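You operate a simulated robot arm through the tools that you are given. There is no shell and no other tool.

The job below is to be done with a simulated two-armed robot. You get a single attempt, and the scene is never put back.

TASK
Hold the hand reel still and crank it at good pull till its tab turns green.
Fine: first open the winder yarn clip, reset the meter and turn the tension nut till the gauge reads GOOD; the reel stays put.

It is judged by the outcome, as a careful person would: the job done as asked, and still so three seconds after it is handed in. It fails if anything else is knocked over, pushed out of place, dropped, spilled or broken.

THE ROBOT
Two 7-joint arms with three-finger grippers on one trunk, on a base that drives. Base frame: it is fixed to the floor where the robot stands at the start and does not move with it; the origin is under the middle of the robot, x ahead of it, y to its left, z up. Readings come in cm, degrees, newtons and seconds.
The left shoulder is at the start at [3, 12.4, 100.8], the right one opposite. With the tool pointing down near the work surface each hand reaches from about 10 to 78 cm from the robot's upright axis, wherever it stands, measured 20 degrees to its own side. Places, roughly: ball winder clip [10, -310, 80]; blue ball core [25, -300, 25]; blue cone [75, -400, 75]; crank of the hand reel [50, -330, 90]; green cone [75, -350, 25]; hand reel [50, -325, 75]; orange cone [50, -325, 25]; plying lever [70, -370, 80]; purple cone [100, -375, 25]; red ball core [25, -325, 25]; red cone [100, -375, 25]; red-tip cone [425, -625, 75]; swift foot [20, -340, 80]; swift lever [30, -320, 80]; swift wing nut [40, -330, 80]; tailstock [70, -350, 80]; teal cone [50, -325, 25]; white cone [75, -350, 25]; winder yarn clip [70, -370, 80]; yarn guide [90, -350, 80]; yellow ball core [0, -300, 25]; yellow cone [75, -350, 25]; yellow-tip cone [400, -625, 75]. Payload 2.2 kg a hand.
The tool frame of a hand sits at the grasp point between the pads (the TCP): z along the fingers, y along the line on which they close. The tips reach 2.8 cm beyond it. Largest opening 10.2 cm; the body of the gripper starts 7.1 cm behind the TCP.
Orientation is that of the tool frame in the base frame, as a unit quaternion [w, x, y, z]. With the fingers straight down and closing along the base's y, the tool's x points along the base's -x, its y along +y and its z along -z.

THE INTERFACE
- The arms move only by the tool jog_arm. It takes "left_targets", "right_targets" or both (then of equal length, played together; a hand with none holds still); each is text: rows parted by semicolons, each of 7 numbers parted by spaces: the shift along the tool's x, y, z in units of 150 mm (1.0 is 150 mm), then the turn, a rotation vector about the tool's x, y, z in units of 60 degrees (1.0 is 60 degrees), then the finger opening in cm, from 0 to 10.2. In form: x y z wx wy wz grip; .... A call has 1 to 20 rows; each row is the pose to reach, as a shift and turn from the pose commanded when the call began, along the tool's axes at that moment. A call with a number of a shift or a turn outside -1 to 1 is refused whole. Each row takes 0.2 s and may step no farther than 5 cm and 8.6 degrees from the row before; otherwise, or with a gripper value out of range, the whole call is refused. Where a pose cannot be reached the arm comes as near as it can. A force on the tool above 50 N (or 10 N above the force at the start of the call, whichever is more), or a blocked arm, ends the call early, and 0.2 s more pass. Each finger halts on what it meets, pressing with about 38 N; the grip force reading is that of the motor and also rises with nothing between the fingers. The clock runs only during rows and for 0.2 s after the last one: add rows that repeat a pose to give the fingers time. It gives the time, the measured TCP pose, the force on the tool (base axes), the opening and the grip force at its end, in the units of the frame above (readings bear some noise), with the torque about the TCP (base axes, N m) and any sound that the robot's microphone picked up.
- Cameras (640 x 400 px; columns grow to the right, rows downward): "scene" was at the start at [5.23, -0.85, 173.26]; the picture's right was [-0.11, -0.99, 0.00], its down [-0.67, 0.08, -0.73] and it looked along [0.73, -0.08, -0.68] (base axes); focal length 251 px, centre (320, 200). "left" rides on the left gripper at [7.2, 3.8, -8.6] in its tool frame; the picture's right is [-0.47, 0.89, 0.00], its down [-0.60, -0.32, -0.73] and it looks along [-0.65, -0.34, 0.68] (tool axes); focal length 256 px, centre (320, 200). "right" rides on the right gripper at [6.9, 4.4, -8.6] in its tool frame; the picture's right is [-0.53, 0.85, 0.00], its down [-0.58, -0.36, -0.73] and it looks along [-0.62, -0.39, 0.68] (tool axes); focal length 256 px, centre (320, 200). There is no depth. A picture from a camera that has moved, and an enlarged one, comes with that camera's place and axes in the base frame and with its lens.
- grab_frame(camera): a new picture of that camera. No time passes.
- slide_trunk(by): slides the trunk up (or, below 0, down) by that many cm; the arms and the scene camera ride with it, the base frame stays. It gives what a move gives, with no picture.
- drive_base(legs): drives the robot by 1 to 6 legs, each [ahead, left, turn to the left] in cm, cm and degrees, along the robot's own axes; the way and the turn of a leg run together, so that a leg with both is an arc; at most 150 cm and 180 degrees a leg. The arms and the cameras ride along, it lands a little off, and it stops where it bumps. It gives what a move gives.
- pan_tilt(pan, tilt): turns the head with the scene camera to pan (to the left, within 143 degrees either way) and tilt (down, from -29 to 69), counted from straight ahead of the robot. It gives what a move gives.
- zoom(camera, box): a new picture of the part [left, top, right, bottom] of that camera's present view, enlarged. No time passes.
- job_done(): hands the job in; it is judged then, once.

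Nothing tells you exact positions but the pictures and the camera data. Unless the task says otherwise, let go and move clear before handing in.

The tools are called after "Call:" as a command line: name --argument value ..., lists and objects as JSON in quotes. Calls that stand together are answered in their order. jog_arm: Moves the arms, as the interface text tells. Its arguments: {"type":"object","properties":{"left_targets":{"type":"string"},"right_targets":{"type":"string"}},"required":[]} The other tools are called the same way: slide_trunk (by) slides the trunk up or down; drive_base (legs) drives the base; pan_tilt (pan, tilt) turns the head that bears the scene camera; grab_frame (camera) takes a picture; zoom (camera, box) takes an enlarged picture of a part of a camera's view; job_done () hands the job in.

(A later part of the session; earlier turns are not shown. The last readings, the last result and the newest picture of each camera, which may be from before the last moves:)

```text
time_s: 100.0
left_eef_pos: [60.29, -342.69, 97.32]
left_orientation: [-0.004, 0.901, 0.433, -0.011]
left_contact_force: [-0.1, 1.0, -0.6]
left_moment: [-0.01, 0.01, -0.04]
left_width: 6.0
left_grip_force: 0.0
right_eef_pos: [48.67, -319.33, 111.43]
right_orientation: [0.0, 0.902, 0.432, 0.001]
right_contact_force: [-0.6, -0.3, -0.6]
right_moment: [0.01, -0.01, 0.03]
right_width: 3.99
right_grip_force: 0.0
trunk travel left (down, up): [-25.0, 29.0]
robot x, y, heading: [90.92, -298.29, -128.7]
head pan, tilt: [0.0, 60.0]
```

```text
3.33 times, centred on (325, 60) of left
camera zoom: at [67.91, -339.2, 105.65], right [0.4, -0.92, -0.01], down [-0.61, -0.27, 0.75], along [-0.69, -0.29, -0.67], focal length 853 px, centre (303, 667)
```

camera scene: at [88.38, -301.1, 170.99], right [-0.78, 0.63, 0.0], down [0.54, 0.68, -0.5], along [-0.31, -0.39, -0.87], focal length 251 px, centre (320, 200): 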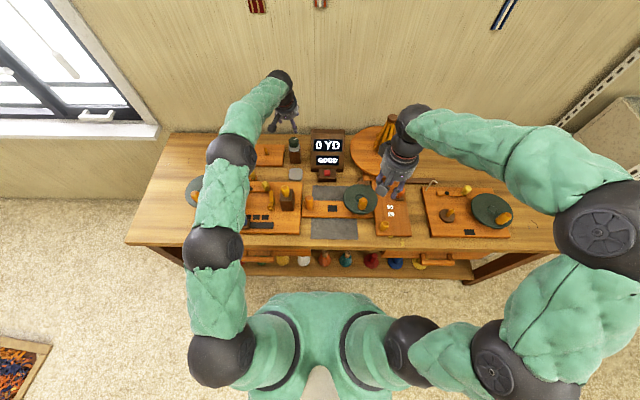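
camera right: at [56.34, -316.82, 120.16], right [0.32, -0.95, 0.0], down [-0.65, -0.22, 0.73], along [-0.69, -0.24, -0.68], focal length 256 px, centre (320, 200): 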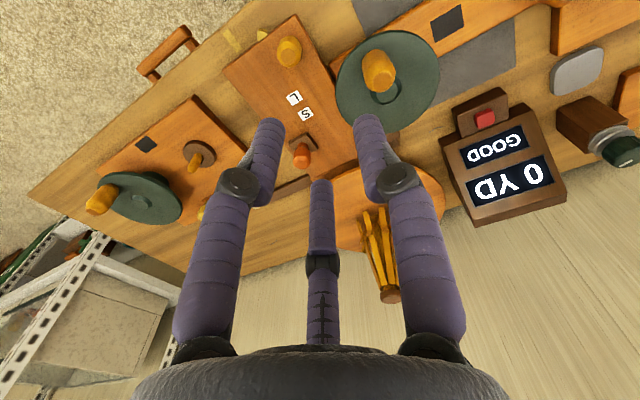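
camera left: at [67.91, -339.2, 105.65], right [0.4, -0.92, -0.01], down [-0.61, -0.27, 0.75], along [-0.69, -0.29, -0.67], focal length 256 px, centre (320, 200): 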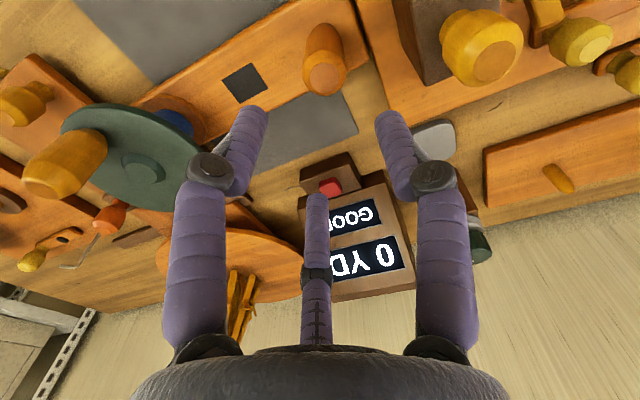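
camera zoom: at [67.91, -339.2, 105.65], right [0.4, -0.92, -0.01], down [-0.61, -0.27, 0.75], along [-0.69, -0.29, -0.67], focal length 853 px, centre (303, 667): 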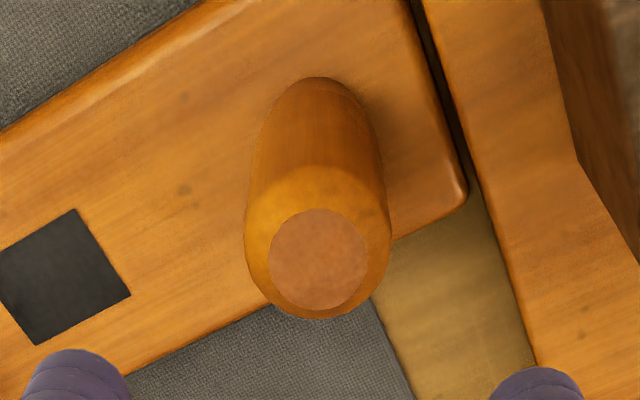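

The left hand is centred over the handle (60.4,-342.6, top 85.8). Lowering around it.

Call:
jog_arm --left_targets "0.008 0.006 0.25 0 0 0 6; 0.015 0.012 0.5 0 0 0 6; 0.022 0.016 0.7 0 0 0 6; 0.025 0.018 0.82 0 0 0 6; 0.025 0.018 0.88 0 0 0 6; 0.025 0.018 0.88 0 0 0 6"

Call:
grab_frame --camera "left"

Call:
zoom --camera "scene" --box '[265, 150, 395, 245]'

```text
time_s: 101.5
left_eef_pos: [60.33, -342.56, 84.09]
left_orientation: [-0.005, 0.901, 0.433, -0.011]
left_contact_force: [0.1, -0.7, -0.5]
left_moment: [0.02, 0.02, 0.02]
left_width: 6.0
left_grip_force: 0.1
right_eef_pos: [48.66, -319.45, 111.49]
right_orientation: [0.0, 0.902, 0.432, 0.0]
right_contact_force: [-1.0, 0.1, 0.8]
right_moment: [0.0, -0.03, -0.02]
right_width: 4.0
right_grip_force: 0.0
trunk travel left (down, up): [-25.0, 29.0]
robot x, y, heading: [90.75, -298.29, -128.7]
head pan, tilt: [0.0, 60.0]
```

```text
taken
camera left: at [68.04, -339.26, 92.38], right [0.4, -0.92, -0.01], down [-0.61, -0.27, 0.75], along [-0.69, -0.29, -0.67], focal length 256 px, centre (320, 200)
```

left: 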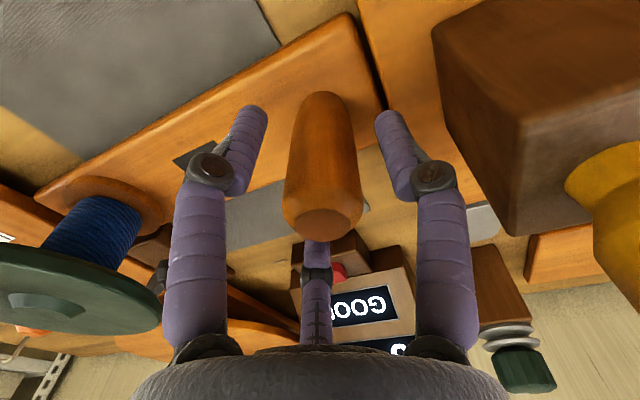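

```text
4.21 times, centred on (330, 198) of scene
camera zoom: at [88.42, -301.05, 171.0], right [-0.78, 0.63, 0.0], down [0.54, 0.67, -0.5], along [-0.31, -0.39, -0.87], focal length 1058 px, centre (278, 210)
```

zoom: 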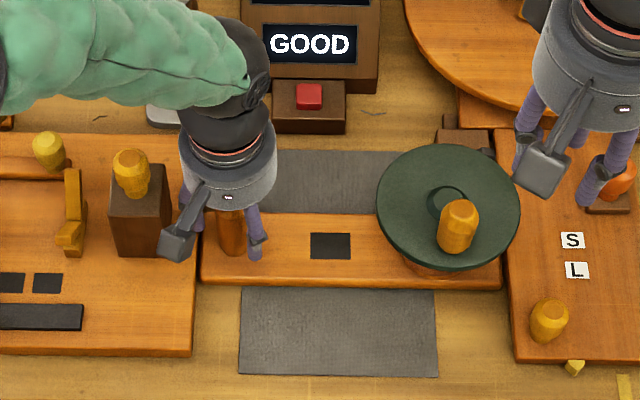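

The handle is centred between the fingers. Closing the left hand to hold the reel.

Call:
jog_arm --left_targets "0 0 0 0 0 0 4.8; 0 0 0 0 0 0 3.9; 0 0 0 0 0 0 3.2; 0 0 0 0 0 0 2.6; 0 0 0 0 0 0 2.6"

Call:
zoom --camera "scene" --box '[265, 150, 395, 245]'

```text
time_s: 102.7
left_eef_pos: [60.4, -342.56, 84.02]
left_orientation: [-0.004, 0.902, 0.432, -0.01]
left_contact_force: [2.6, -1.2, 1.6]
left_moment: [0.09, -0.33, -0.08]
left_width: 3.3
left_grip_force: 37.4
right_eef_pos: [48.73, -319.31, 111.45]
right_orientation: [0.0, 0.901, 0.433, 0.0]
right_contact_force: [0.6, 0.5, -0.3]
right_moment: [0.01, -0.02, 0.0]
right_width: 3.99
right_grip_force: 0.0
trunk travel left (down, up): [-25.0, 29.0]
robot x, y, heading: [90.81, -298.42, -128.8]
head pan, tilt: [0.0, 60.0]
```

```text
4.21 times, centred on (330, 198) of scene
camera zoom: at [88.46, -301.07, 171.0], right [-0.78, 0.63, 0.0], down [0.54, 0.67, -0.5], along [-0.31, -0.39, -0.87], focal length 1058 px, centre (278, 210)
```

zoom: 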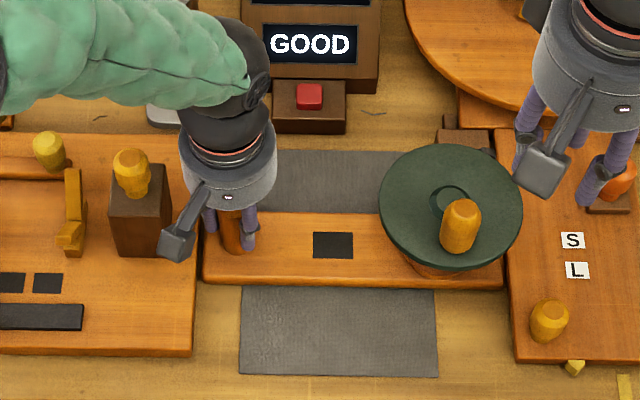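

The reel is held (3.3 cm post, grip 37 N), shifted at most 0.2 cm. Now the right hand moves above the crank knob.

Call:
jog_arm --right_targets "-0.12 0.09 0.15 0 0 0 6; -0.24 0.18 0.3 0 0 0 6; -0.348 0.26 0.45 0 0 0 6; -0.348 0.26 0.56 0 0 0 6; -0.348 0.26 0.56 0 0 0 6"

Call:
grab_frame --camera "right"

Call:
zoom --camera "scene" --box '[265, 150, 395, 245]'

```text
time_s: 103.8
left_eef_pos: [60.35, -342.53, 84.04]
left_orientation: [-0.005, 0.902, 0.432, -0.009]
left_contact_force: [3.2, -1.1, 1.3]
left_moment: [0.09, -0.35, -0.13]
left_width: 3.29
left_grip_force: 37.4
right_eef_pos: [48.46, -325.82, 103.13]
right_orientation: [0.001, 0.902, 0.432, 0.0]
right_contact_force: [1.0, -0.7, 0.5]
right_moment: [0.05, 0.01, -0.03]
right_width: 5.98
right_grip_force: 0.2
trunk travel left (down, up): [-25.0, 29.0]
robot x, y, heading: [90.86, -298.23, -128.7]
head pan, tilt: [0.0, 60.0]
```

```text
taken
camera right: at [56.22, -323.29, 111.82], right [0.32, -0.95, 0.0], down [-0.65, -0.22, 0.73], along [-0.69, -0.24, -0.68], focal length 256 px, centre (320, 200)
```

right: 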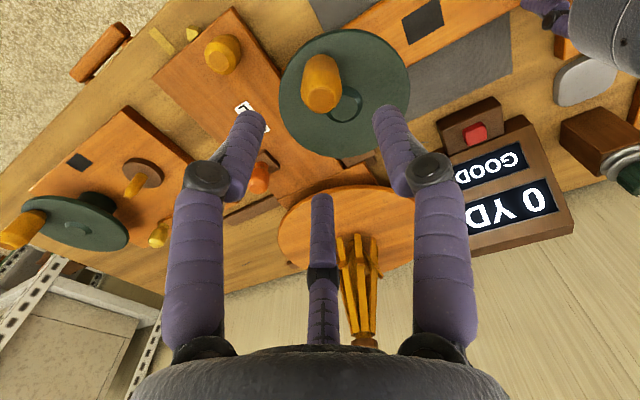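

```text
4.21 times, centred on (330, 198) of scene
camera zoom: at [88.46, -301.05, 171.0], right [-0.78, 0.63, 0.0], down [0.54, 0.67, -0.5], along [-0.31, -0.39, -0.87], focal length 1058 px, centre (278, 210)
```

zoom: 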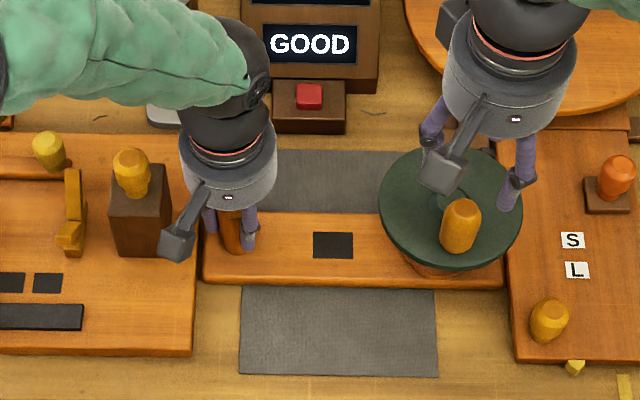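

Call:
zoom --camera "right" --box '[260, 20, 390, 140]'

Call:
zoom --camera "scene" --box '[345, 180, 385, 220]'

```text
3.33 times, centred on (325, 80) of right
camera zoom: at [56.22, -323.29, 111.82], right [0.32, -0.95, 0.0], down [-0.65, -0.22, 0.73], along [-0.69, -0.24, -0.68], focal length 853 px, centre (303, 600)
```

zoom: 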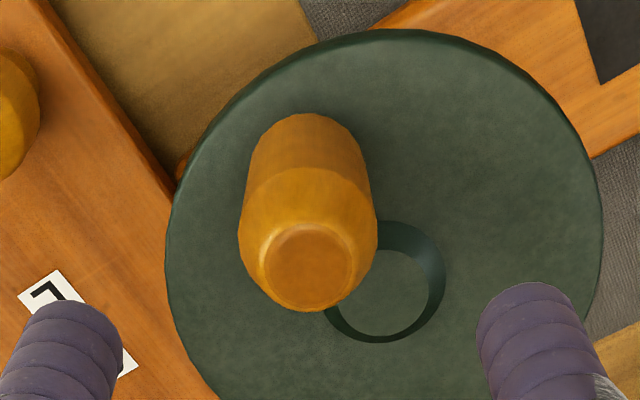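

```text
10.00 times, centred on (365, 200) of scene
camera zoom: at [88.46, -301.05, 171.0], right [-0.78, 0.63, 0.0], down [0.54, 0.67, -0.5], along [-0.31, -0.39, -0.87], focal length 2513 px, centre (-130, 200)
```

zoom: 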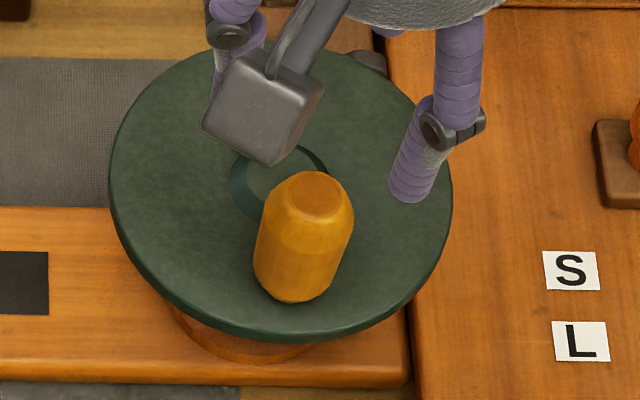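

I place the knob top at (47.9,-326.3,93.4) and hub at (45.4,-329.7), disc plane z≈87.5. Lowering the right hand around the knob with a 0.55 cm forward correction.

Call:
jog_arm --right_targets "-0.02 0 0.2 0 0 0 5.6; -0.037 -0.004 0.4 0 0 0 5.6; -0.037 -0.004 0.6 0 0 0 5.6; -0.037 -0.004 0.7 0 0 0 5.6; -0.037 -0.004 0.77 0 0 0 5.6; -0.037 -0.004 0.77 0 0 0 5.6"

Call:
grab_frame --camera "right"

Call:
zoom --camera "scene" --box '[265, 130, 415, 245]'

```text
time_s: 105.2
left_eef_pos: [60.39, -342.65, 83.92]
left_orientation: [-0.005, 0.902, 0.432, -0.01]
left_contact_force: [2.7, -0.9, -0.3]
left_moment: [0.03, -0.19, -0.12]
left_width: 3.31
left_grip_force: 37.9
right_eef_pos: [47.9, -326.45, 91.54]
right_orientation: [0.0, 0.902, 0.432, 0.001]
right_contact_force: [-0.2, -0.6, 0.1]
right_moment: [-0.02, -0.04, 0.0]
right_width: 5.62
right_grip_force: 0.0
trunk travel left (down, up): [-25.0, 29.0]
robot x, y, heading: [90.7, -297.91, -129.0]
head pan, tilt: [0.0, 60.0]
```

```text
taken
camera right: at [55.67, -323.73, 100.23], right [0.32, -0.95, 0.0], down [-0.65, -0.22, 0.73], along [-0.69, -0.24, -0.68], focal length 256 px, centre (320, 200)
```

right: 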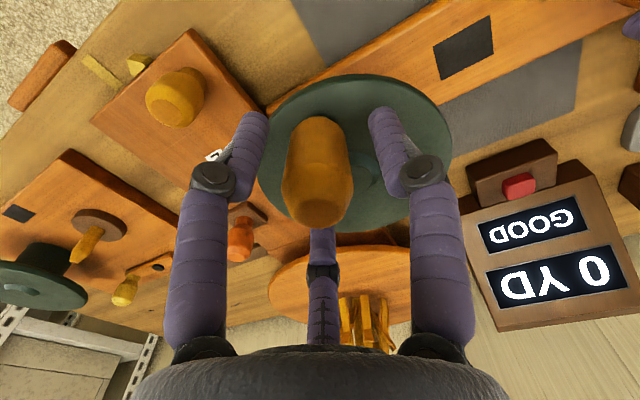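

```text
3.48 times, centred on (340, 188) of scene
camera zoom: at [88.45, -301.06, 171.0], right [-0.78, 0.63, 0.0], down [0.54, 0.67, -0.5], along [-0.31, -0.39, -0.87], focal length 874 px, centre (250, 244)
```

zoom: 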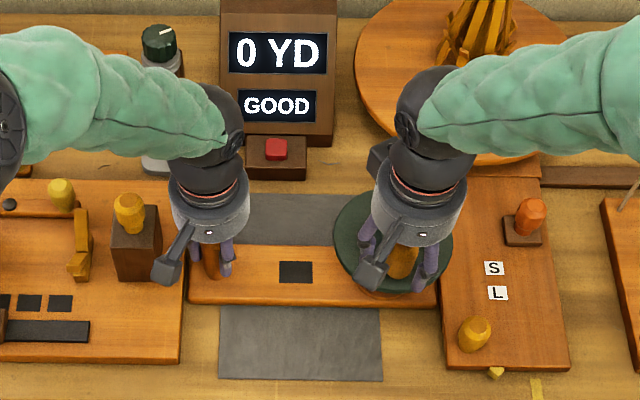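

Both hands are placed and the meter, gauge and tab are all visible. Closing the right hand into a loose cage around the knob.

Call:
jog_arm --right_targets "0 0 0 0 0 0 4.8; 0 0 0 0 0 0 4.0; 0 0 0 0 0 0 3.7; 0 0 0 0 0 0 3.7"

Call:
zoom --camera "right" --box '[230, 70, 410, 240]'

```text
time_s: 106.2
left_eef_pos: [60.35, -342.51, 83.97]
left_orientation: [-0.005, 0.902, 0.433, -0.01]
left_contact_force: [2.2, -0.5, -0.3]
left_moment: [0.02, -0.06, -0.12]
left_width: 3.33
left_grip_force: 38.3
right_eef_pos: [48.09, -326.43, 91.63]
right_orientation: [0.0, 0.902, 0.432, 0.0]
right_contact_force: [-0.5, -0.1, -0.6]
right_moment: [-0.01, 0.0, -0.02]
right_width: 3.7
right_grip_force: 0.0
trunk travel left (down, up): [-25.0, 29.0]
robot x, y, heading: [90.84, -298.36, -129.0]
head pan, tilt: [0.0, 60.0]
```

```text
2.35 times, centred on (320, 155) of right
camera zoom: at [55.66, -323.73, 100.25], right [0.32, -0.95, 0.0], down [-0.65, -0.22, 0.73], along [-0.69, -0.24, -0.68], focal length 602 px, centre (320, 306)
```

zoom: 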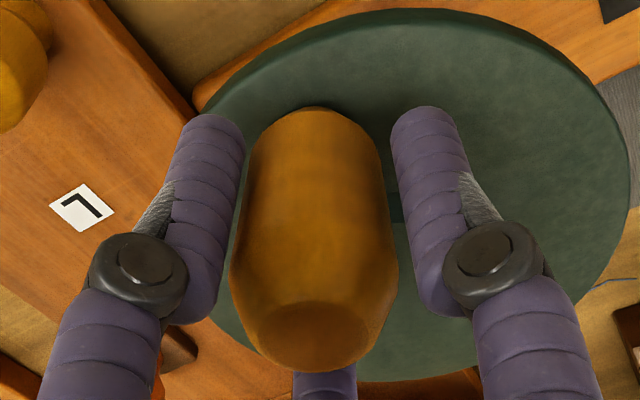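

The knob is caged at 3.7 cm with no contact. I'll tighten slightly and crank a first quarter turn clockwise while holding the reel, watching force and meter.

Call:
jog_arm --right_targets "0 0 0 0 0 0 3.5; -0.0034 0.0438 0 0 0 0 3.5; -0.0137 0.0865 0 0 0 0 3.5; -0.0305 0.1271 0 0 0 0 3.5; -0.0535 0.1646 0 0 0 0 3.5; -0.082 0.198 0 0 0 0 3.5; -0.1154 0.2265 0 0 0 0 3.5"

Call:
zoom --camera "scene" --box '[265, 130, 415, 245]'

Call:
zoom --camera "right" --box '[230, 70, 410, 240]'

```text
time_s: 107.8
left_eef_pos: [60.33, -342.53, 83.96]
left_orientation: [-0.005, 0.902, 0.432, -0.01]
left_contact_force: [1.4, -1.6, 1.0]
left_moment: [0.14, 0.41, -0.06]
left_width: 3.29
left_grip_force: 38.0
right_eef_pos: [49.53, -329.84, 91.51]
right_orientation: [0.0, 0.902, 0.432, -0.001]
right_contact_force: [-0.4, 0.0, 0.5]
right_moment: [0.02, 0.02, 0.0]
right_width: 3.5
right_grip_force: 0.0
trunk travel left (down, up): [-25.0, 29.0]
robot x, y, heading: [90.56, -298.21, -128.6]
head pan, tilt: [0.0, 60.0]
```

```text
3.48 times, centred on (340, 188) of scene
camera zoom: at [88.45, -301.08, 171.0], right [-0.78, 0.63, 0.0], down [0.54, 0.67, -0.5], along [-0.31, -0.39, -0.87], focal length 874 px, centre (250, 244)
```

zoom: 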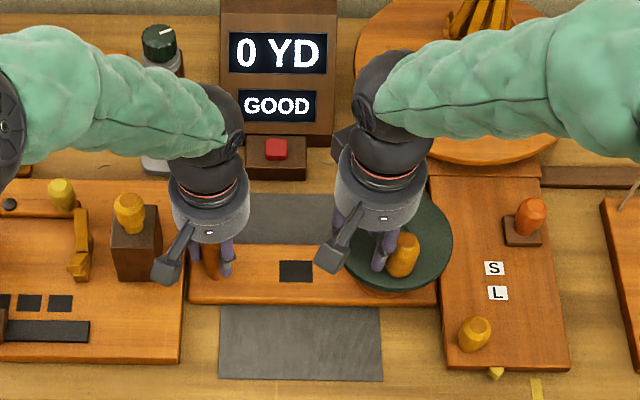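

```text
2.35 times, centred on (320, 155) of right
camera zoom: at [57.32, -327.22, 100.27], right [0.32, -0.95, 0.0], down [-0.65, -0.22, 0.73], along [-0.69, -0.24, -0.68], focal length 602 px, centre (320, 306)
```

zoom: 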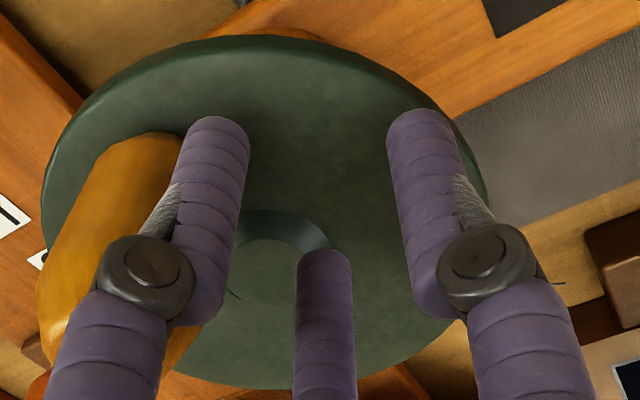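

The hand moved but the knob seems to have slipped out of the cage. I'll compare the knob's position closely with before.

Call:
zoom --camera "scene" --box '[345, 180, 385, 220]'

Call:
grab_frame --camera "right"

```text
10.00 times, centred on (365, 200) of scene
camera zoom: at [88.45, -301.08, 171.0], right [-0.78, 0.63, 0.0], down [0.54, 0.67, -0.5], along [-0.31, -0.39, -0.87], focal length 2513 px, centre (-130, 200)
```

zoom: 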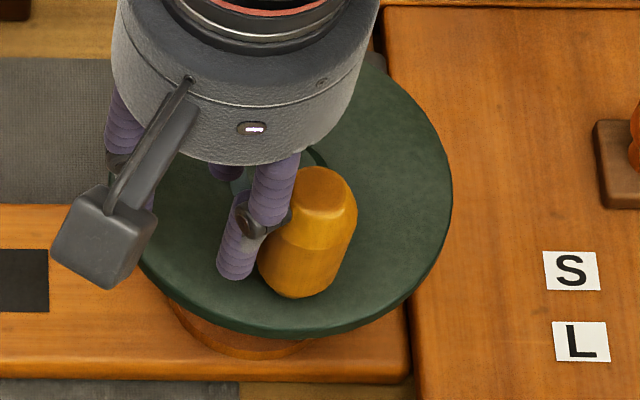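

```text
taken
camera right: at [57.32, -327.22, 100.27], right [0.32, -0.95, 0.0], down [-0.65, -0.22, 0.73], along [-0.69, -0.24, -0.68], focal length 256 px, centre (320, 200)
```

right: 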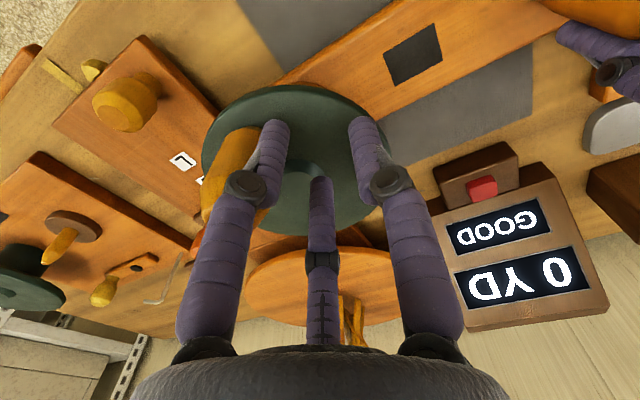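

The knob only got nudged ~0.25 cm and slipped past the loosely spaced fingers, so a loose cage isn't enough; I'll lift, re-center and grip the knob firmly.

Call:
jog_arm --right_targets "0 0 -0.1 0 0 0 4; 0 0 -0.3 0 0 0 5.6; 0 0 -0.55 0 0 0 5.6; 0.06 -0.1 -0.7 0 0 0 5.6; 0.115 -0.22 -0.75 0 0 0 5.6; 0.115 -0.22 -0.75 0 0 0 5.6"

Call:
zoom --camera "right" --box '[230, 20, 410, 150]'

Call:
zoom --camera "scene" --box '[345, 180, 385, 220]'

```text
time_s: 109.2
left_eef_pos: [60.36, -342.48, 83.84]
left_orientation: [-0.004, 0.902, 0.431, -0.009]
left_contact_force: [1.8, -1.1, 0.8]
left_moment: [0.14, 0.08, 0.01]
left_width: 3.31
left_grip_force: 37.9
right_eef_pos: [48.15, -326.37, 102.6]
right_orientation: [0.0, 0.902, 0.432, 0.001]
right_contact_force: [0.2, 0.5, -0.1]
right_moment: [-0.04, -0.02, -0.02]
right_width: 5.61
right_grip_force: 0.0
trunk travel left (down, up): [-25.0, 29.0]
robot x, y, heading: [90.87, -298.41, -128.9]
head pan, tilt: [0.0, 60.0]
```

```text
3.08 times, centred on (320, 85) of right
camera zoom: at [55.81, -323.8, 111.4], right [0.32, -0.95, 0.0], down [-0.65, -0.22, 0.73], along [-0.69, -0.24, -0.68], focal length 788 px, centre (320, 554)
```

zoom: 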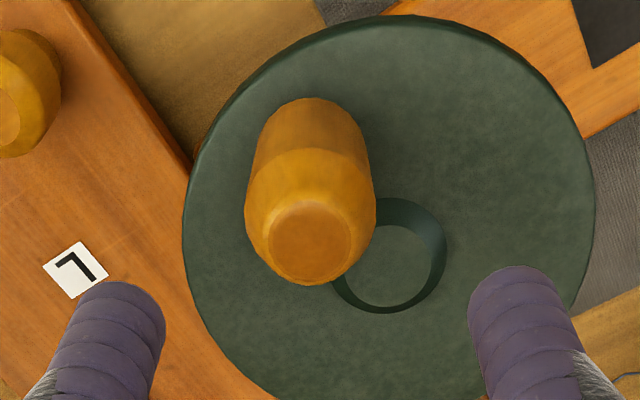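

```text
10.00 times, centred on (365, 200) of scene
camera zoom: at [88.44, -301.06, 171.0], right [-0.78, 0.63, 0.0], down [0.54, 0.67, -0.5], along [-0.31, -0.39, -0.87], focal length 2513 px, centre (-130, 200)
```

zoom: 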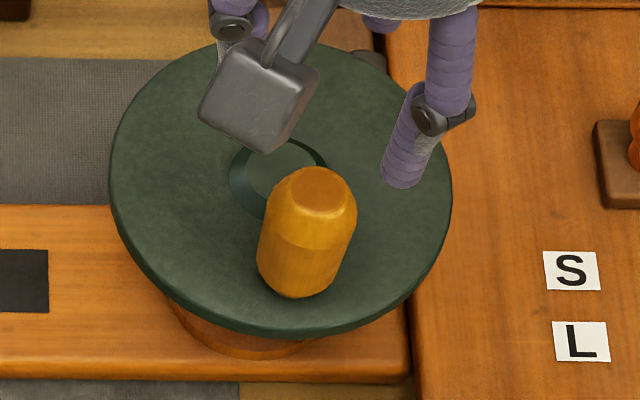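

Call:
jog_arm --right_targets "-0.005 -0.01 0.2 0 0 0 5.4; -0.01 -0.018 0.4 0 0 0 5.4; -0.01 -0.018 0.6 0 0 0 5.4; -0.01 -0.018 0.76 0 0 0 5.4; -0.01 -0.018 0.76 0 0 0 4.2; -0.01 -0.018 0.76 0 0 0 3.2; -0.01 -0.018 0.76 0 0 0 2.6; -0.01 -0.018 0.76 0 0 0 2.6"

Call:
zoom --camera "right" --box '[230, 70, 410, 240]'

Call:
zoom --camera "scene" --box '[345, 180, 385, 220]'

```text
time_s: 111.0
left_eef_pos: [60.31, -342.5, 83.94]
left_orientation: [-0.005, 0.902, 0.432, -0.011]
left_contact_force: [6.3, -1.2, 2.8]
left_moment: [0.01, -0.1, -0.19]
left_width: 3.28
left_grip_force: 37.8
right_eef_pos: [47.83, -326.49, 91.52]
right_orientation: [0.0, 0.902, 0.432, 0.0]
right_contact_force: [-2.6, 0.6, -3.3]
right_moment: [0.04, 0.08, -0.03]
right_width: 3.31
right_grip_force: 5.1
trunk travel left (down, up): [-25.0, 29.0]
robot x, y, heading: [90.9, -298.33, -128.8]
head pan, tilt: [0.0, 60.0]
```

```text
2.35 times, centred on (320, 155) of right
camera zoom: at [55.57, -323.85, 100.2], right [0.32, -0.95, 0.0], down [-0.65, -0.22, 0.73], along [-0.69, -0.24, -0.68], focal length 602 px, centre (320, 306)
```

zoom: 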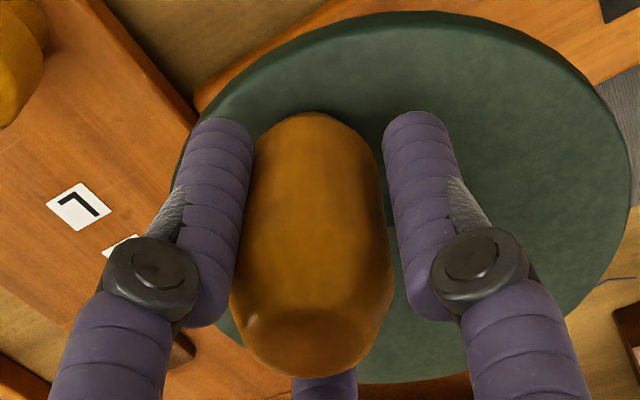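

```text
10.00 times, centred on (365, 200) of scene
camera zoom: at [88.43, -301.04, 170.99], right [-0.78, 0.63, 0.0], down [0.54, 0.67, -0.5], along [-0.31, -0.39, -0.87], focal length 2513 px, centre (-130, 200)
```

zoom: 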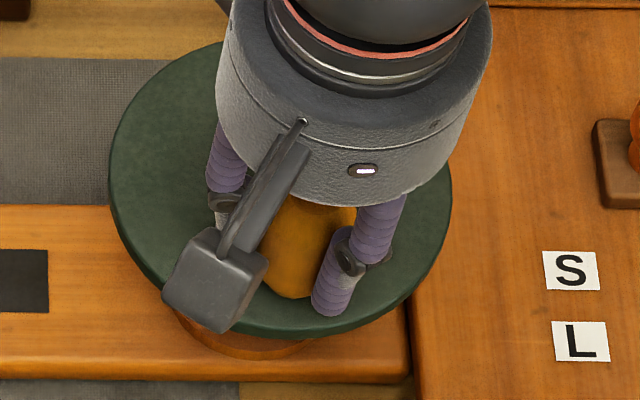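

Call:
jog_arm --right_targets "0 0 0 0 0 0 1.8; 0 0 0 0 0 0 1.8; 0 0 0 0 0 0 1.8"

```text
time_s: 111.8
left_eef_pos: [60.29, -342.65, 83.96]
left_orientation: [-0.004, 0.902, 0.432, -0.01]
left_contact_force: [3.7, -1.8, 1.6]
left_moment: [-0.03, -0.26, -0.1]
left_width: 3.33
left_grip_force: 37.9
right_eef_pos: [48.06, -326.54, 91.61]
right_orientation: [0.0, 0.902, 0.432, 0.001]
right_contact_force: [0.2, 2.1, 0.2]
right_moment: [0.09, 0.04, 0.0]
right_width: 3.0
right_grip_force: 38.2
trunk travel left (down, up): [-25.0, 29.0]
robot x, y, heading: [90.78, -298.01, -128.8]
head pan, tilt: [0.0, 60.0]
```

Now firmly gripped (3.0 cm, 38 N). I'll try a small 12° clockwise crank movement and look at the forces.

Call:
jog_arm --right_targets "-0.0015 0.029 0 0 0 0 1.8; -0.006 0.058 0 0 0 0 1.8; -0.006 0.058 0 0 0 0 1.8"

Call:
zoom --camera "scene" --box '[265, 130, 415, 245]'

```text
time_s: 112.7
left_eef_pos: [60.38, -342.63, 84.02]
left_orientation: [-0.006, 0.902, 0.432, -0.01]
left_contact_force: [3.0, -3.2, 0.1]
left_moment: [-0.07, -0.14, -0.14]
left_width: 3.27
left_grip_force: 38.1
right_eef_pos: [48.52, -327.07, 91.46]
right_orientation: [0.0, 0.902, 0.432, -0.001]
right_contact_force: [-1.9, 3.1, 1.3]
right_moment: [0.15, 0.1, 0.0]
right_width: 3.05
right_grip_force: 37.7
trunk travel left (down, up): [-25.0, 29.0]
robot x, y, heading: [90.72, -298.39, -129.0]
head pan, tilt: [0.0, 60.0]
```

```text
3.48 times, centred on (340, 188) of scene
camera zoom: at [88.43, -301.06, 171.0], right [-0.78, 0.63, 0.0], down [0.54, 0.67, -0.5], along [-0.31, -0.39, -0.87], focal length 874 px, centre (250, 244)
```

zoom: 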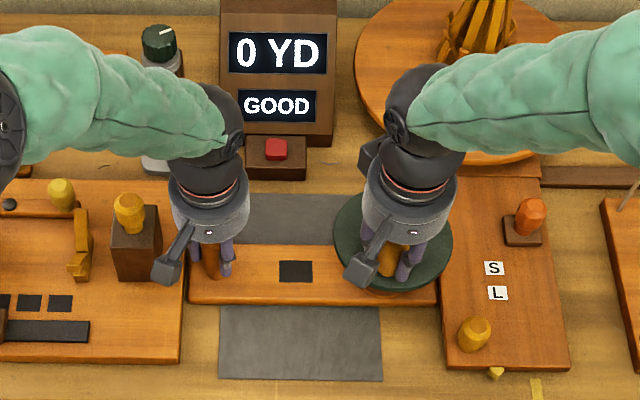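

The crank follows with only ~3 N. Continuing clockwise to 60°.

Call:
jog_arm --right_targets "-0.0107 0.0375 0 0 0 0 1.8; -0.0267 0.0733 0 0 0 0 1.8; -0.0473 0.1064 0 0 0 0 1.8; -0.0725 0.1363 0 0 0 0 1.8; -0.1015 0.1625 0 0 0 0 1.8; -0.1339 0.1843 0 0 0 0 1.8; -0.1339 0.1843 0 0 0 0 1.8"

Call:
zoom --camera "scene" --box '[265, 130, 415, 245]'

Call:
zoom --camera "right" --box '[230, 70, 410, 240]'

```text
time_s: 114.2
left_eef_pos: [60.29, -342.49, 84.03]
left_orientation: [-0.005, 0.902, 0.431, -0.01]
left_contact_force: [-2.5, -1.1, -2.1]
left_moment: [-0.17, -0.4, 0.08]
left_width: 3.28
left_grip_force: 37.9
right_eef_pos: [49.39, -330.28, 91.54]
right_orientation: [0.001, 0.902, 0.433, 0.001]
right_contact_force: [5.7, 2.1, 19.7]
right_moment: [-0.02, -0.35, 0.01]
right_width: 2.99
right_grip_force: 38.0
trunk travel left (down, up): [-25.0, 29.0]
robot x, y, heading: [90.74, -297.88, -128.7]
head pan, tilt: [0.0, 60.0]
```

```text
3.48 times, centred on (340, 188) of scene
camera zoom: at [88.55, -301.0, 171.0], right [-0.78, 0.63, 0.0], down [0.54, 0.67, -0.5], along [-0.31, -0.39, -0.87], focal length 874 px, centre (250, 244)
```

zoom: 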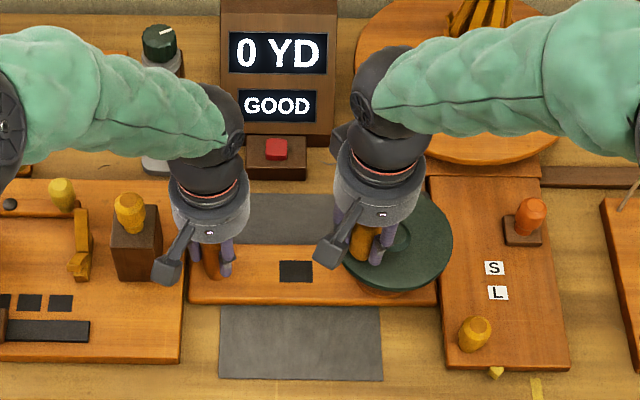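

```text
2.35 times, centred on (320, 155) of right
camera zoom: at [57.1, -327.64, 100.19], right [0.32, -0.95, 0.0], down [-0.65, -0.22, 0.73], along [-0.69, -0.24, -0.68], focal length 602 px, centre (320, 306)
```

zoom: 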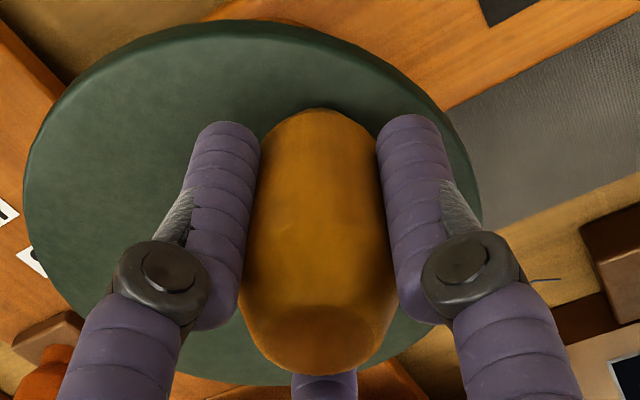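

The crank is turning with the hand (knob now at the left of the disc) while the reel stays put. Meter still 0 YD; continuing clockwise to 180°.

Call:
jog_arm --right_targets "-0.0525 0.027 -0.01 0 0 0 1.8; -0.1104 0.0393 -0.01 0 0 0 1.8; -0.1696 0.0393 -0.01 0 0 0 1.8; -0.2275 0.027 -0.01 0 0 0 1.8; -0.2817 0.0029 -0.01 0 0 0 1.8; -0.3296 -0.0319 -0.01 0 0 0 1.8; -0.3692 -0.0759 -0.01 0 0 0 1.8; -0.3989 -0.1272 -0.01 0 0 0 1.8; -0.4171 -0.1835 -0.01 0 0 0 1.8; -0.4233 -0.2425 -0.01 0 0 0 1.8"

Call:
zoom --camera "scene" --box '[265, 130, 415, 245]'

Call:
zoom --camera "right" --box '[230, 70, 410, 240]'

```text
time_s: 116.5
left_eef_pos: [60.48, -342.63, 83.98]
left_orientation: [-0.004, 0.901, 0.433, -0.009]
left_contact_force: [0.8, -3.3, 0.2]
left_moment: [0.06, -0.53, 0.45]
left_width: 3.32
left_grip_force: 38.4
right_eef_pos: [42.59, -332.8, 91.43]
right_orientation: [-0.001, 0.902, 0.433, 0.002]
right_contact_force: [7.1, 5.3, 9.3]
right_moment: [0.59, -0.5, 0.03]
right_width: 3.01
right_grip_force: 38.0
trunk travel left (down, up): [-25.0, 29.0]
robot x, y, heading: [90.83, -298.5, -128.6]
head pan, tilt: [0.0, 60.0]
```

```text
3.48 times, centred on (340, 188) of scene
camera zoom: at [88.57, -300.96, 171.0], right [-0.78, 0.63, 0.0], down [0.54, 0.67, -0.5], along [-0.31, -0.39, -0.87], focal length 874 px, centre (250, 244)
```

zoom: 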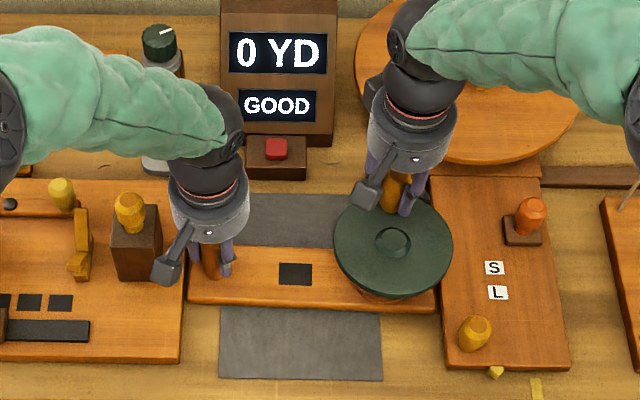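

```text
2.35 times, centred on (320, 155) of right
camera zoom: at [50.34, -330.16, 100.21], right [0.32, -0.95, 0.0], down [-0.65, -0.22, 0.73], along [-0.69, -0.23, -0.68], focal length 602 px, centre (320, 306)
```

zoom: 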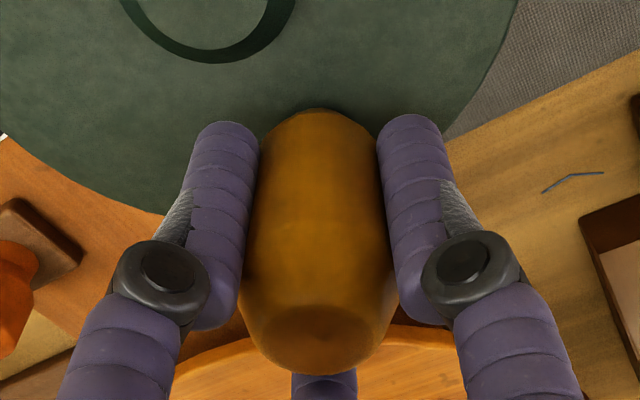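

Half a turn done with modest forces. Completing the full turn clockwise.

Call:
jog_arm --right_targets "0.0194 -0.0575 0 0 0 0 1.8; 0.0373 -0.1125 0 0 0 0 1.8; 0.0662 -0.1626 0 0 0 0 1.8; 0.1049 -0.2056 0 0 0 0 1.8; 0.1517 -0.2396 0 0 0 0 1.8; 0.2045 -0.2631 0 0 0 0 1.8; 0.2611 -0.2752 0 0 0 0 1.8; 0.3189 -0.2752 0 0 0 0 1.8; 0.3755 -0.2631 0 0 0 0 1.8; 0.4283 -0.2396 0 0 0 0 1.8; 0.4751 -0.2056 0 0 0 0 1.8; 0.5138 -0.1626 0 0 0 0 1.8; 0.5427 -0.1125 0 0 0 0 1.8; 0.5606 -0.0575 0 0 0 0 1.8; 0.5667 0 0 0 0 0 1.8"

Call:
zoom --camera "scene" --box '[265, 130, 415, 245]'

Call:
zoom --camera "right" --box '[230, 70, 410, 240]'

```text
time_s: 118.7
left_eef_pos: [60.43, -342.6, 83.93]
left_orientation: [-0.003, 0.901, 0.434, -0.008]
left_contact_force: [-0.7, 2.4, 2.3]
left_moment: [-0.02, -0.15, 0.09]
left_width: 3.3
left_grip_force: 37.6
right_eef_pos: [43.49, -325.25, 91.7]
right_orientation: [-0.003, 0.902, 0.431, 0.0]
right_contact_force: [0.0, 0.5, 0.5]
right_moment: [0.17, -0.28, 0.0]
right_width: 3.01
right_grip_force: 38.2
trunk travel left (down, up): [-25.0, 29.0]
robot x, y, heading: [90.77, -298.44, -129.1]
head pan, tilt: [0.0, 60.0]
stopped in row 11 (right hand): the force on the tool passed its limit at 53 N (the readings are from after the stop); the commanded pose is now the measured one
```

```text
3.48 times, centred on (340, 188) of scene
camera zoom: at [88.38, -301.02, 170.99], right [-0.78, 0.63, 0.0], down [0.54, 0.67, -0.5], along [-0.31, -0.39, -0.87], focal length 874 px, centre (250, 244)
```

zoom: 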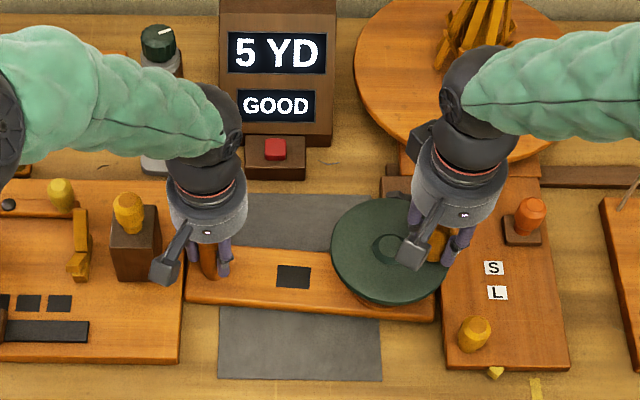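

```text
2.35 times, centred on (320, 155) of right
camera zoom: at [51.24, -322.68, 100.38], right [0.32, -0.95, -0.01], down [-0.64, -0.22, 0.73], along [-0.69, -0.23, -0.68], focal length 602 px, centre (320, 306)
```

zoom: 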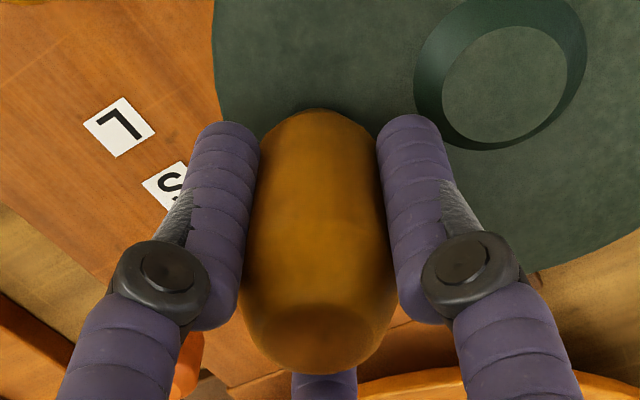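

The meter counted to 5 YD, so the right clip is open and clockwise winds. But friction of my tight grip dragged the reel's right end a bit toward me; I'll check how much it yawed before correcting.

Call:
zoom --camera "scene" --box '[285, 170, 395, 245]'

Call:
grab_frame --camera "left"

```text
5.33 times, centred on (340, 208) of scene
camera zoom: at [88.38, -301.02, 170.99], right [-0.78, 0.63, 0.0], down [0.54, 0.67, -0.5], along [-0.31, -0.39, -0.87], focal length 1340 px, centre (213, 160)
```

zoom: 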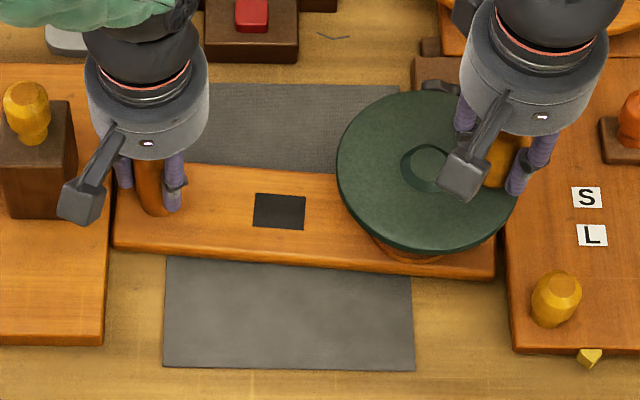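

```text
taken
camera left: at [68.14, -339.34, 92.39], right [0.4, -0.92, -0.01], down [-0.61, -0.27, 0.74], along [-0.68, -0.29, -0.67], focal length 256 px, centre (320, 200)
```

left: 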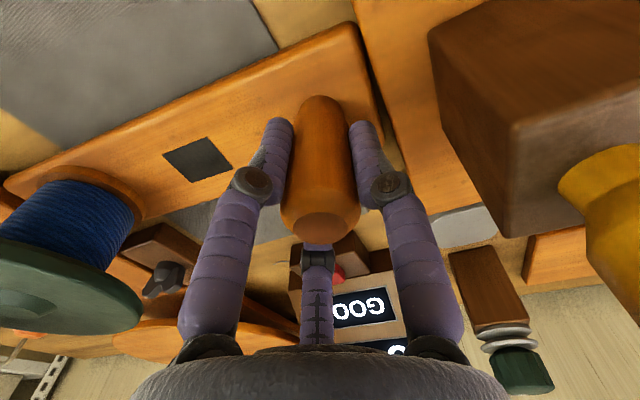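

The reel's hub end swung about 1.5 cm toward me (~4°). I'll relax the right grip, then use the left hand's yaw to turn the reel back to square.

Call:
jog_arm --right_targets "0 0 0 0 0 0 2.6; 0 0 0 0 0 0 3.4; 0 0 0 0 0 0 3.8; 0 0 0 0 0 0 3.8"

Call:
jog_arm --left_targets "0 0 0 0 0 -0.02 2.2; 0 0 0 0 0 -0.04 2.2; 0 0 0 0 0 -0.06 2.2; 0 0 0 0 0 -0.075 2.2; 0 0 0 0 0 -0.075 2.2"

Call:
zoom --camera "scene" --box '[285, 170, 395, 245]'

```text
time_s: 119.7
left_eef_pos: [60.57, -342.71, 83.94]
left_orientation: [-0.003, 0.902, 0.433, -0.009]
left_contact_force: [-2.4, 3.9, 2.2]
left_moment: [-0.1, -0.58, 0.13]
left_width: 3.26
left_grip_force: 38.0
right_eef_pos: [43.53, -325.32, 91.7]
right_orientation: [-0.003, 0.902, 0.431, 0.0]
right_contact_force: [-1.0, -0.7, 0.7]
right_moment: [0.0, 0.03, 0.02]
right_width: 3.8
right_grip_force: 0.1
trunk travel left (down, up): [-25.0, 29.0]
robot x, y, heading: [90.81, -297.8, -129.0]
head pan, tilt: [0.0, 60.0]
```

```text
time_s: 120.9
left_eef_pos: [60.54, -342.75, 83.92]
left_orientation: [-0.004, 0.883, 0.469, -0.008]
left_contact_force: [-0.5, 0.6, 0.4]
left_moment: [-0.22, -0.03, -0.23]
left_width: 3.27
left_grip_force: 37.5
right_eef_pos: [43.37, -325.29, 91.66]
right_orientation: [-0.002, 0.902, 0.432, 0.0]
right_contact_force: [-2.5, -1.0, 0.4]
right_moment: [0.04, 0.08, 0.0]
right_width: 3.93
right_grip_force: 1.3
trunk travel left (down, up): [-25.0, 29.0]
robot x, y, heading: [90.91, -298.46, -128.9]
head pan, tilt: [0.0, 60.0]
```

```text
5.33 times, centred on (340, 208) of scene
camera zoom: at [88.35, -301.04, 170.99], right [-0.78, 0.63, 0.0], down [0.54, 0.67, -0.5], along [-0.31, -0.39, -0.87], focal length 1340 px, centre (213, 160)
```

zoom: 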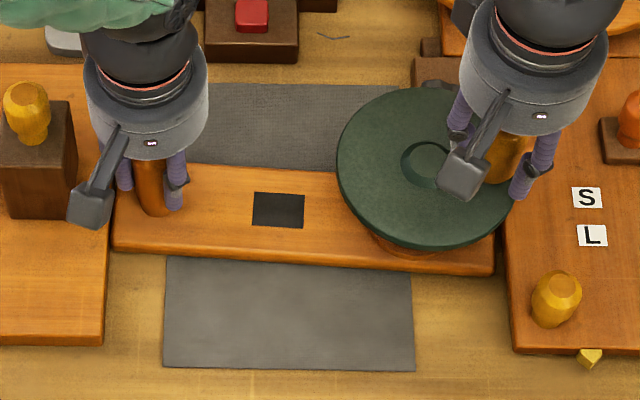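

Call:
jog_arm --right_targets "0 0 0 0 0 0 4.6; 0 0 0 0 0 0 5.2; -0.03 -0.02 0 0 0 0 5.2; -0.06 -0.02 0 0 0 0 5.2" --left_targets "0 0 0 0 0 0 1.5; 0 0 0 0 0 -0.03 1.5; 0 0 0 0 0 -0.06 1.5; 0 0 0 0 0 -0.09 1.5"

Call:
zoom --camera "scene" --box '[285, 170, 395, 245]'

```text
time_s: 121.9
left_eef_pos: [60.54, -342.61, 84.0]
left_orientation: [-0.005, 0.861, 0.509, -0.008]
left_contact_force: [1.4, 2.0, 1.0]
left_moment: [0.14, -0.17, -0.37]
left_width: 3.33
left_grip_force: 37.7
right_eef_pos: [42.67, -325.66, 91.7]
right_orientation: [-0.003, 0.902, 0.431, 0.0]
right_contact_force: [0.1, -1.3, 0.4]
right_moment: [0.02, -0.02, -0.02]
right_width: 5.23
right_grip_force: 0.3
trunk travel left (down, up): [-25.0, 29.0]
robot x, y, heading: [90.94, -298.03, -129.2]
head pan, tilt: [0.0, 60.0]
```

```text
5.33 times, centred on (340, 208) of scene
camera zoom: at [88.42, -301.01, 171.0], right [-0.78, 0.63, 0.0], down [0.54, 0.67, -0.5], along [-0.31, -0.39, -0.87], focal length 1340 px, centre (213, 160)
```

zoom: 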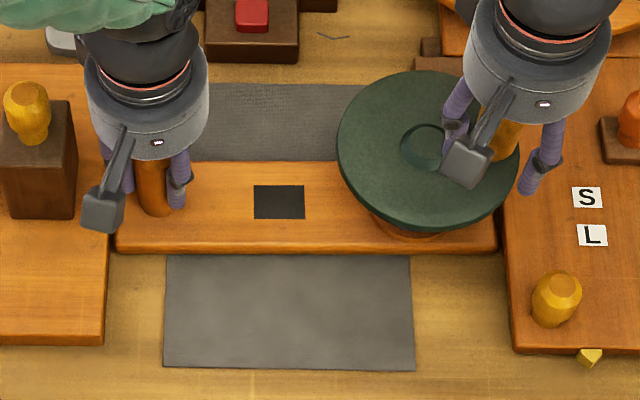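

The reel is square again (within ~0.3 cm of its start). Now I re-center the right hand on the knob.

Call:
zoom --camera "right" --box '[230, 70, 410, 240]'

```text
2.35 times, centred on (320, 155) of right
camera zoom: at [50.45, -323.21, 100.33], right [0.32, -0.95, -0.01], down [-0.64, -0.22, 0.73], along [-0.69, -0.23, -0.68], focal length 602 px, centre (320, 306)
```

zoom: 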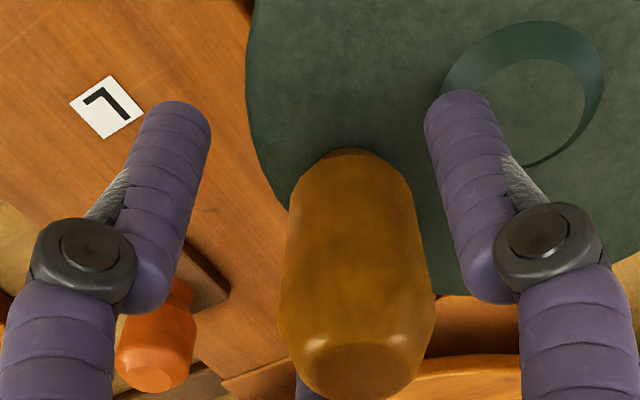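

Call:
jog_arm --right_targets "-0.035 0.01 0 0 0 0 5.2; -0.073 0.016 0 0 0 0 5.0; -0.073 0.016 0 0 0 0 4.2"

Call:
zoom --camera "right" --box '[230, 70, 410, 240]'

```text
time_s: 122.7
left_eef_pos: [60.49, -342.71, 83.98]
left_orientation: [-0.005, 0.861, 0.509, -0.006]
left_contact_force: [1.1, 0.8, 1.3]
left_moment: [0.1, -0.19, -0.03]
left_width: 3.29
left_grip_force: 38.0
right_eef_pos: [42.33, -326.73, 91.68]
right_orientation: [-0.004, 0.902, 0.431, 0.0]
right_contact_force: [0.4, 0.0, 0.4]
right_moment: [0.01, 0.01, 0.02]
right_width: 4.19
right_grip_force: 0.1
trunk travel left (down, up): [-25.0, 29.0]
robot x, y, heading: [90.87, -298.03, -129.2]
head pan, tilt: [0.0, 60.0]
```

```text
2.35 times, centred on (320, 155) of right
camera zoom: at [49.96, -324.26, 100.32], right [0.32, -0.95, -0.01], down [-0.64, -0.22, 0.73], along [-0.69, -0.23, -0.68], focal length 602 px, centre (320, 306)
```

zoom: 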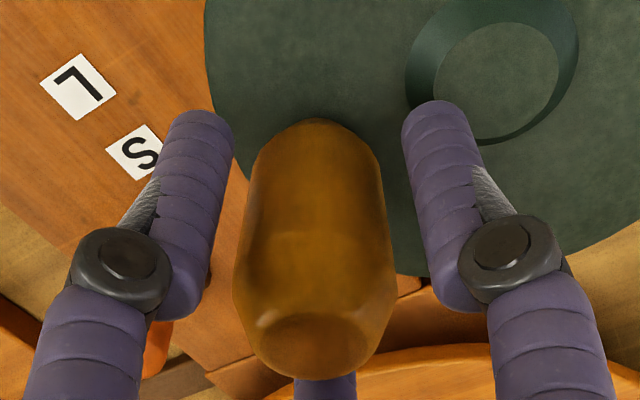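

Knob is centred. Now closing with a lighter grip to lower the drag.

Call:
jog_arm --right_targets "0.005 0 0 0 0 0 3.4; 0.005 0 0 0 0 0 3.1; 0.005 0 0 0 0 0 2.95; 0.005 0 0 0 0 0 2.95"

```text
time_s: 123.7
left_eef_pos: [60.56, -342.69, 83.93]
left_orientation: [-0.004, 0.86, 0.509, -0.009]
left_contact_force: [-0.1, 0.8, 2.2]
left_moment: [0.12, -0.06, -0.04]
left_width: 3.31
left_grip_force: 38.5
right_eef_pos: [42.25, -326.65, 91.76]
right_orientation: [-0.002, 0.902, 0.431, -0.001]
right_contact_force: [-4.0, -1.2, 1.8]
right_moment: [0.02, 0.12, 0.02]
right_width: 3.3
right_grip_force: 2.8
trunk travel left (down, up): [-25.0, 29.0]
robot x, y, heading: [90.96, -298.14, -128.9]
head pan, tilt: [0.0, 60.0]
```

Light contact (2.8 N at 3.3 cm). I'll test whether the crank follows on a short arc with a light grip.

Call:
jog_arm --right_targets "0 0 0 0 0 0 2.7; 0.0344 0.0064 0 0 0 0 2.7; 0.0678 0.0169 0 0 0 0 2.7; 0.0952 0.0291 0 0 0 0 2.7"

Call:
zoom --camera "right" --box '[230, 70, 410, 240]'

Call:
zoom --camera "scene" --box '[265, 130, 415, 245]'

```text
time_s: 124.7
left_eef_pos: [60.46, -342.81, 83.96]
left_orientation: [-0.004, 0.861, 0.509, -0.008]
left_contact_force: [-0.1, -0.4, 2.4]
left_moment: [-0.04, -0.08, -0.27]
left_width: 3.29
left_grip_force: 38.1
right_eef_pos: [43.58, -325.91, 91.71]
right_orientation: [-0.003, 0.902, 0.431, 0.0]
right_contact_force: [-3.5, -0.9, 0.8]
right_moment: [-0.04, 0.05, -0.01]
right_width: 3.29
right_grip_force: 4.2
trunk travel left (down, up): [-25.0, 29.0]
robot x, y, heading: [90.85, -297.94, -129.0]
head pan, tilt: [0.0, 60.0]
```

```text
2.35 times, centred on (320, 155) of right
camera zoom: at [51.24, -323.28, 100.34], right [0.32, -0.95, -0.01], down [-0.64, -0.22, 0.73], along [-0.69, -0.23, -0.68], focal length 602 px, centre (320, 306)
```

zoom: 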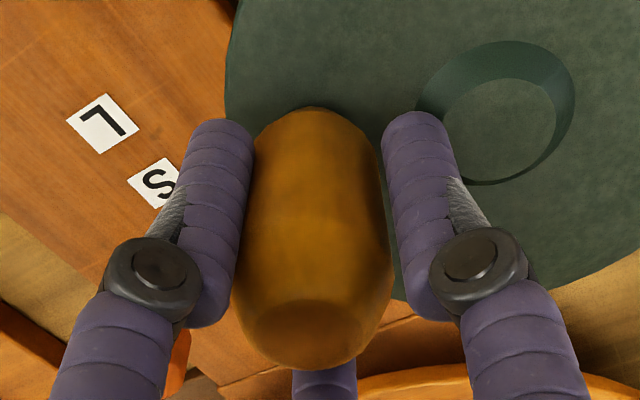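

```text
3.48 times, centred on (340, 188) of scene
camera zoom: at [88.37, -301.02, 171.0], right [-0.78, 0.63, 0.0], down [0.54, 0.67, -0.5], along [-0.31, -0.39, -0.87], focal length 874 px, centre (250, 244)
```

zoom: 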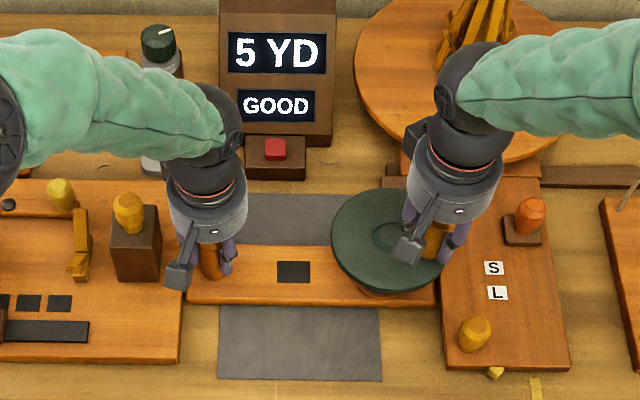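

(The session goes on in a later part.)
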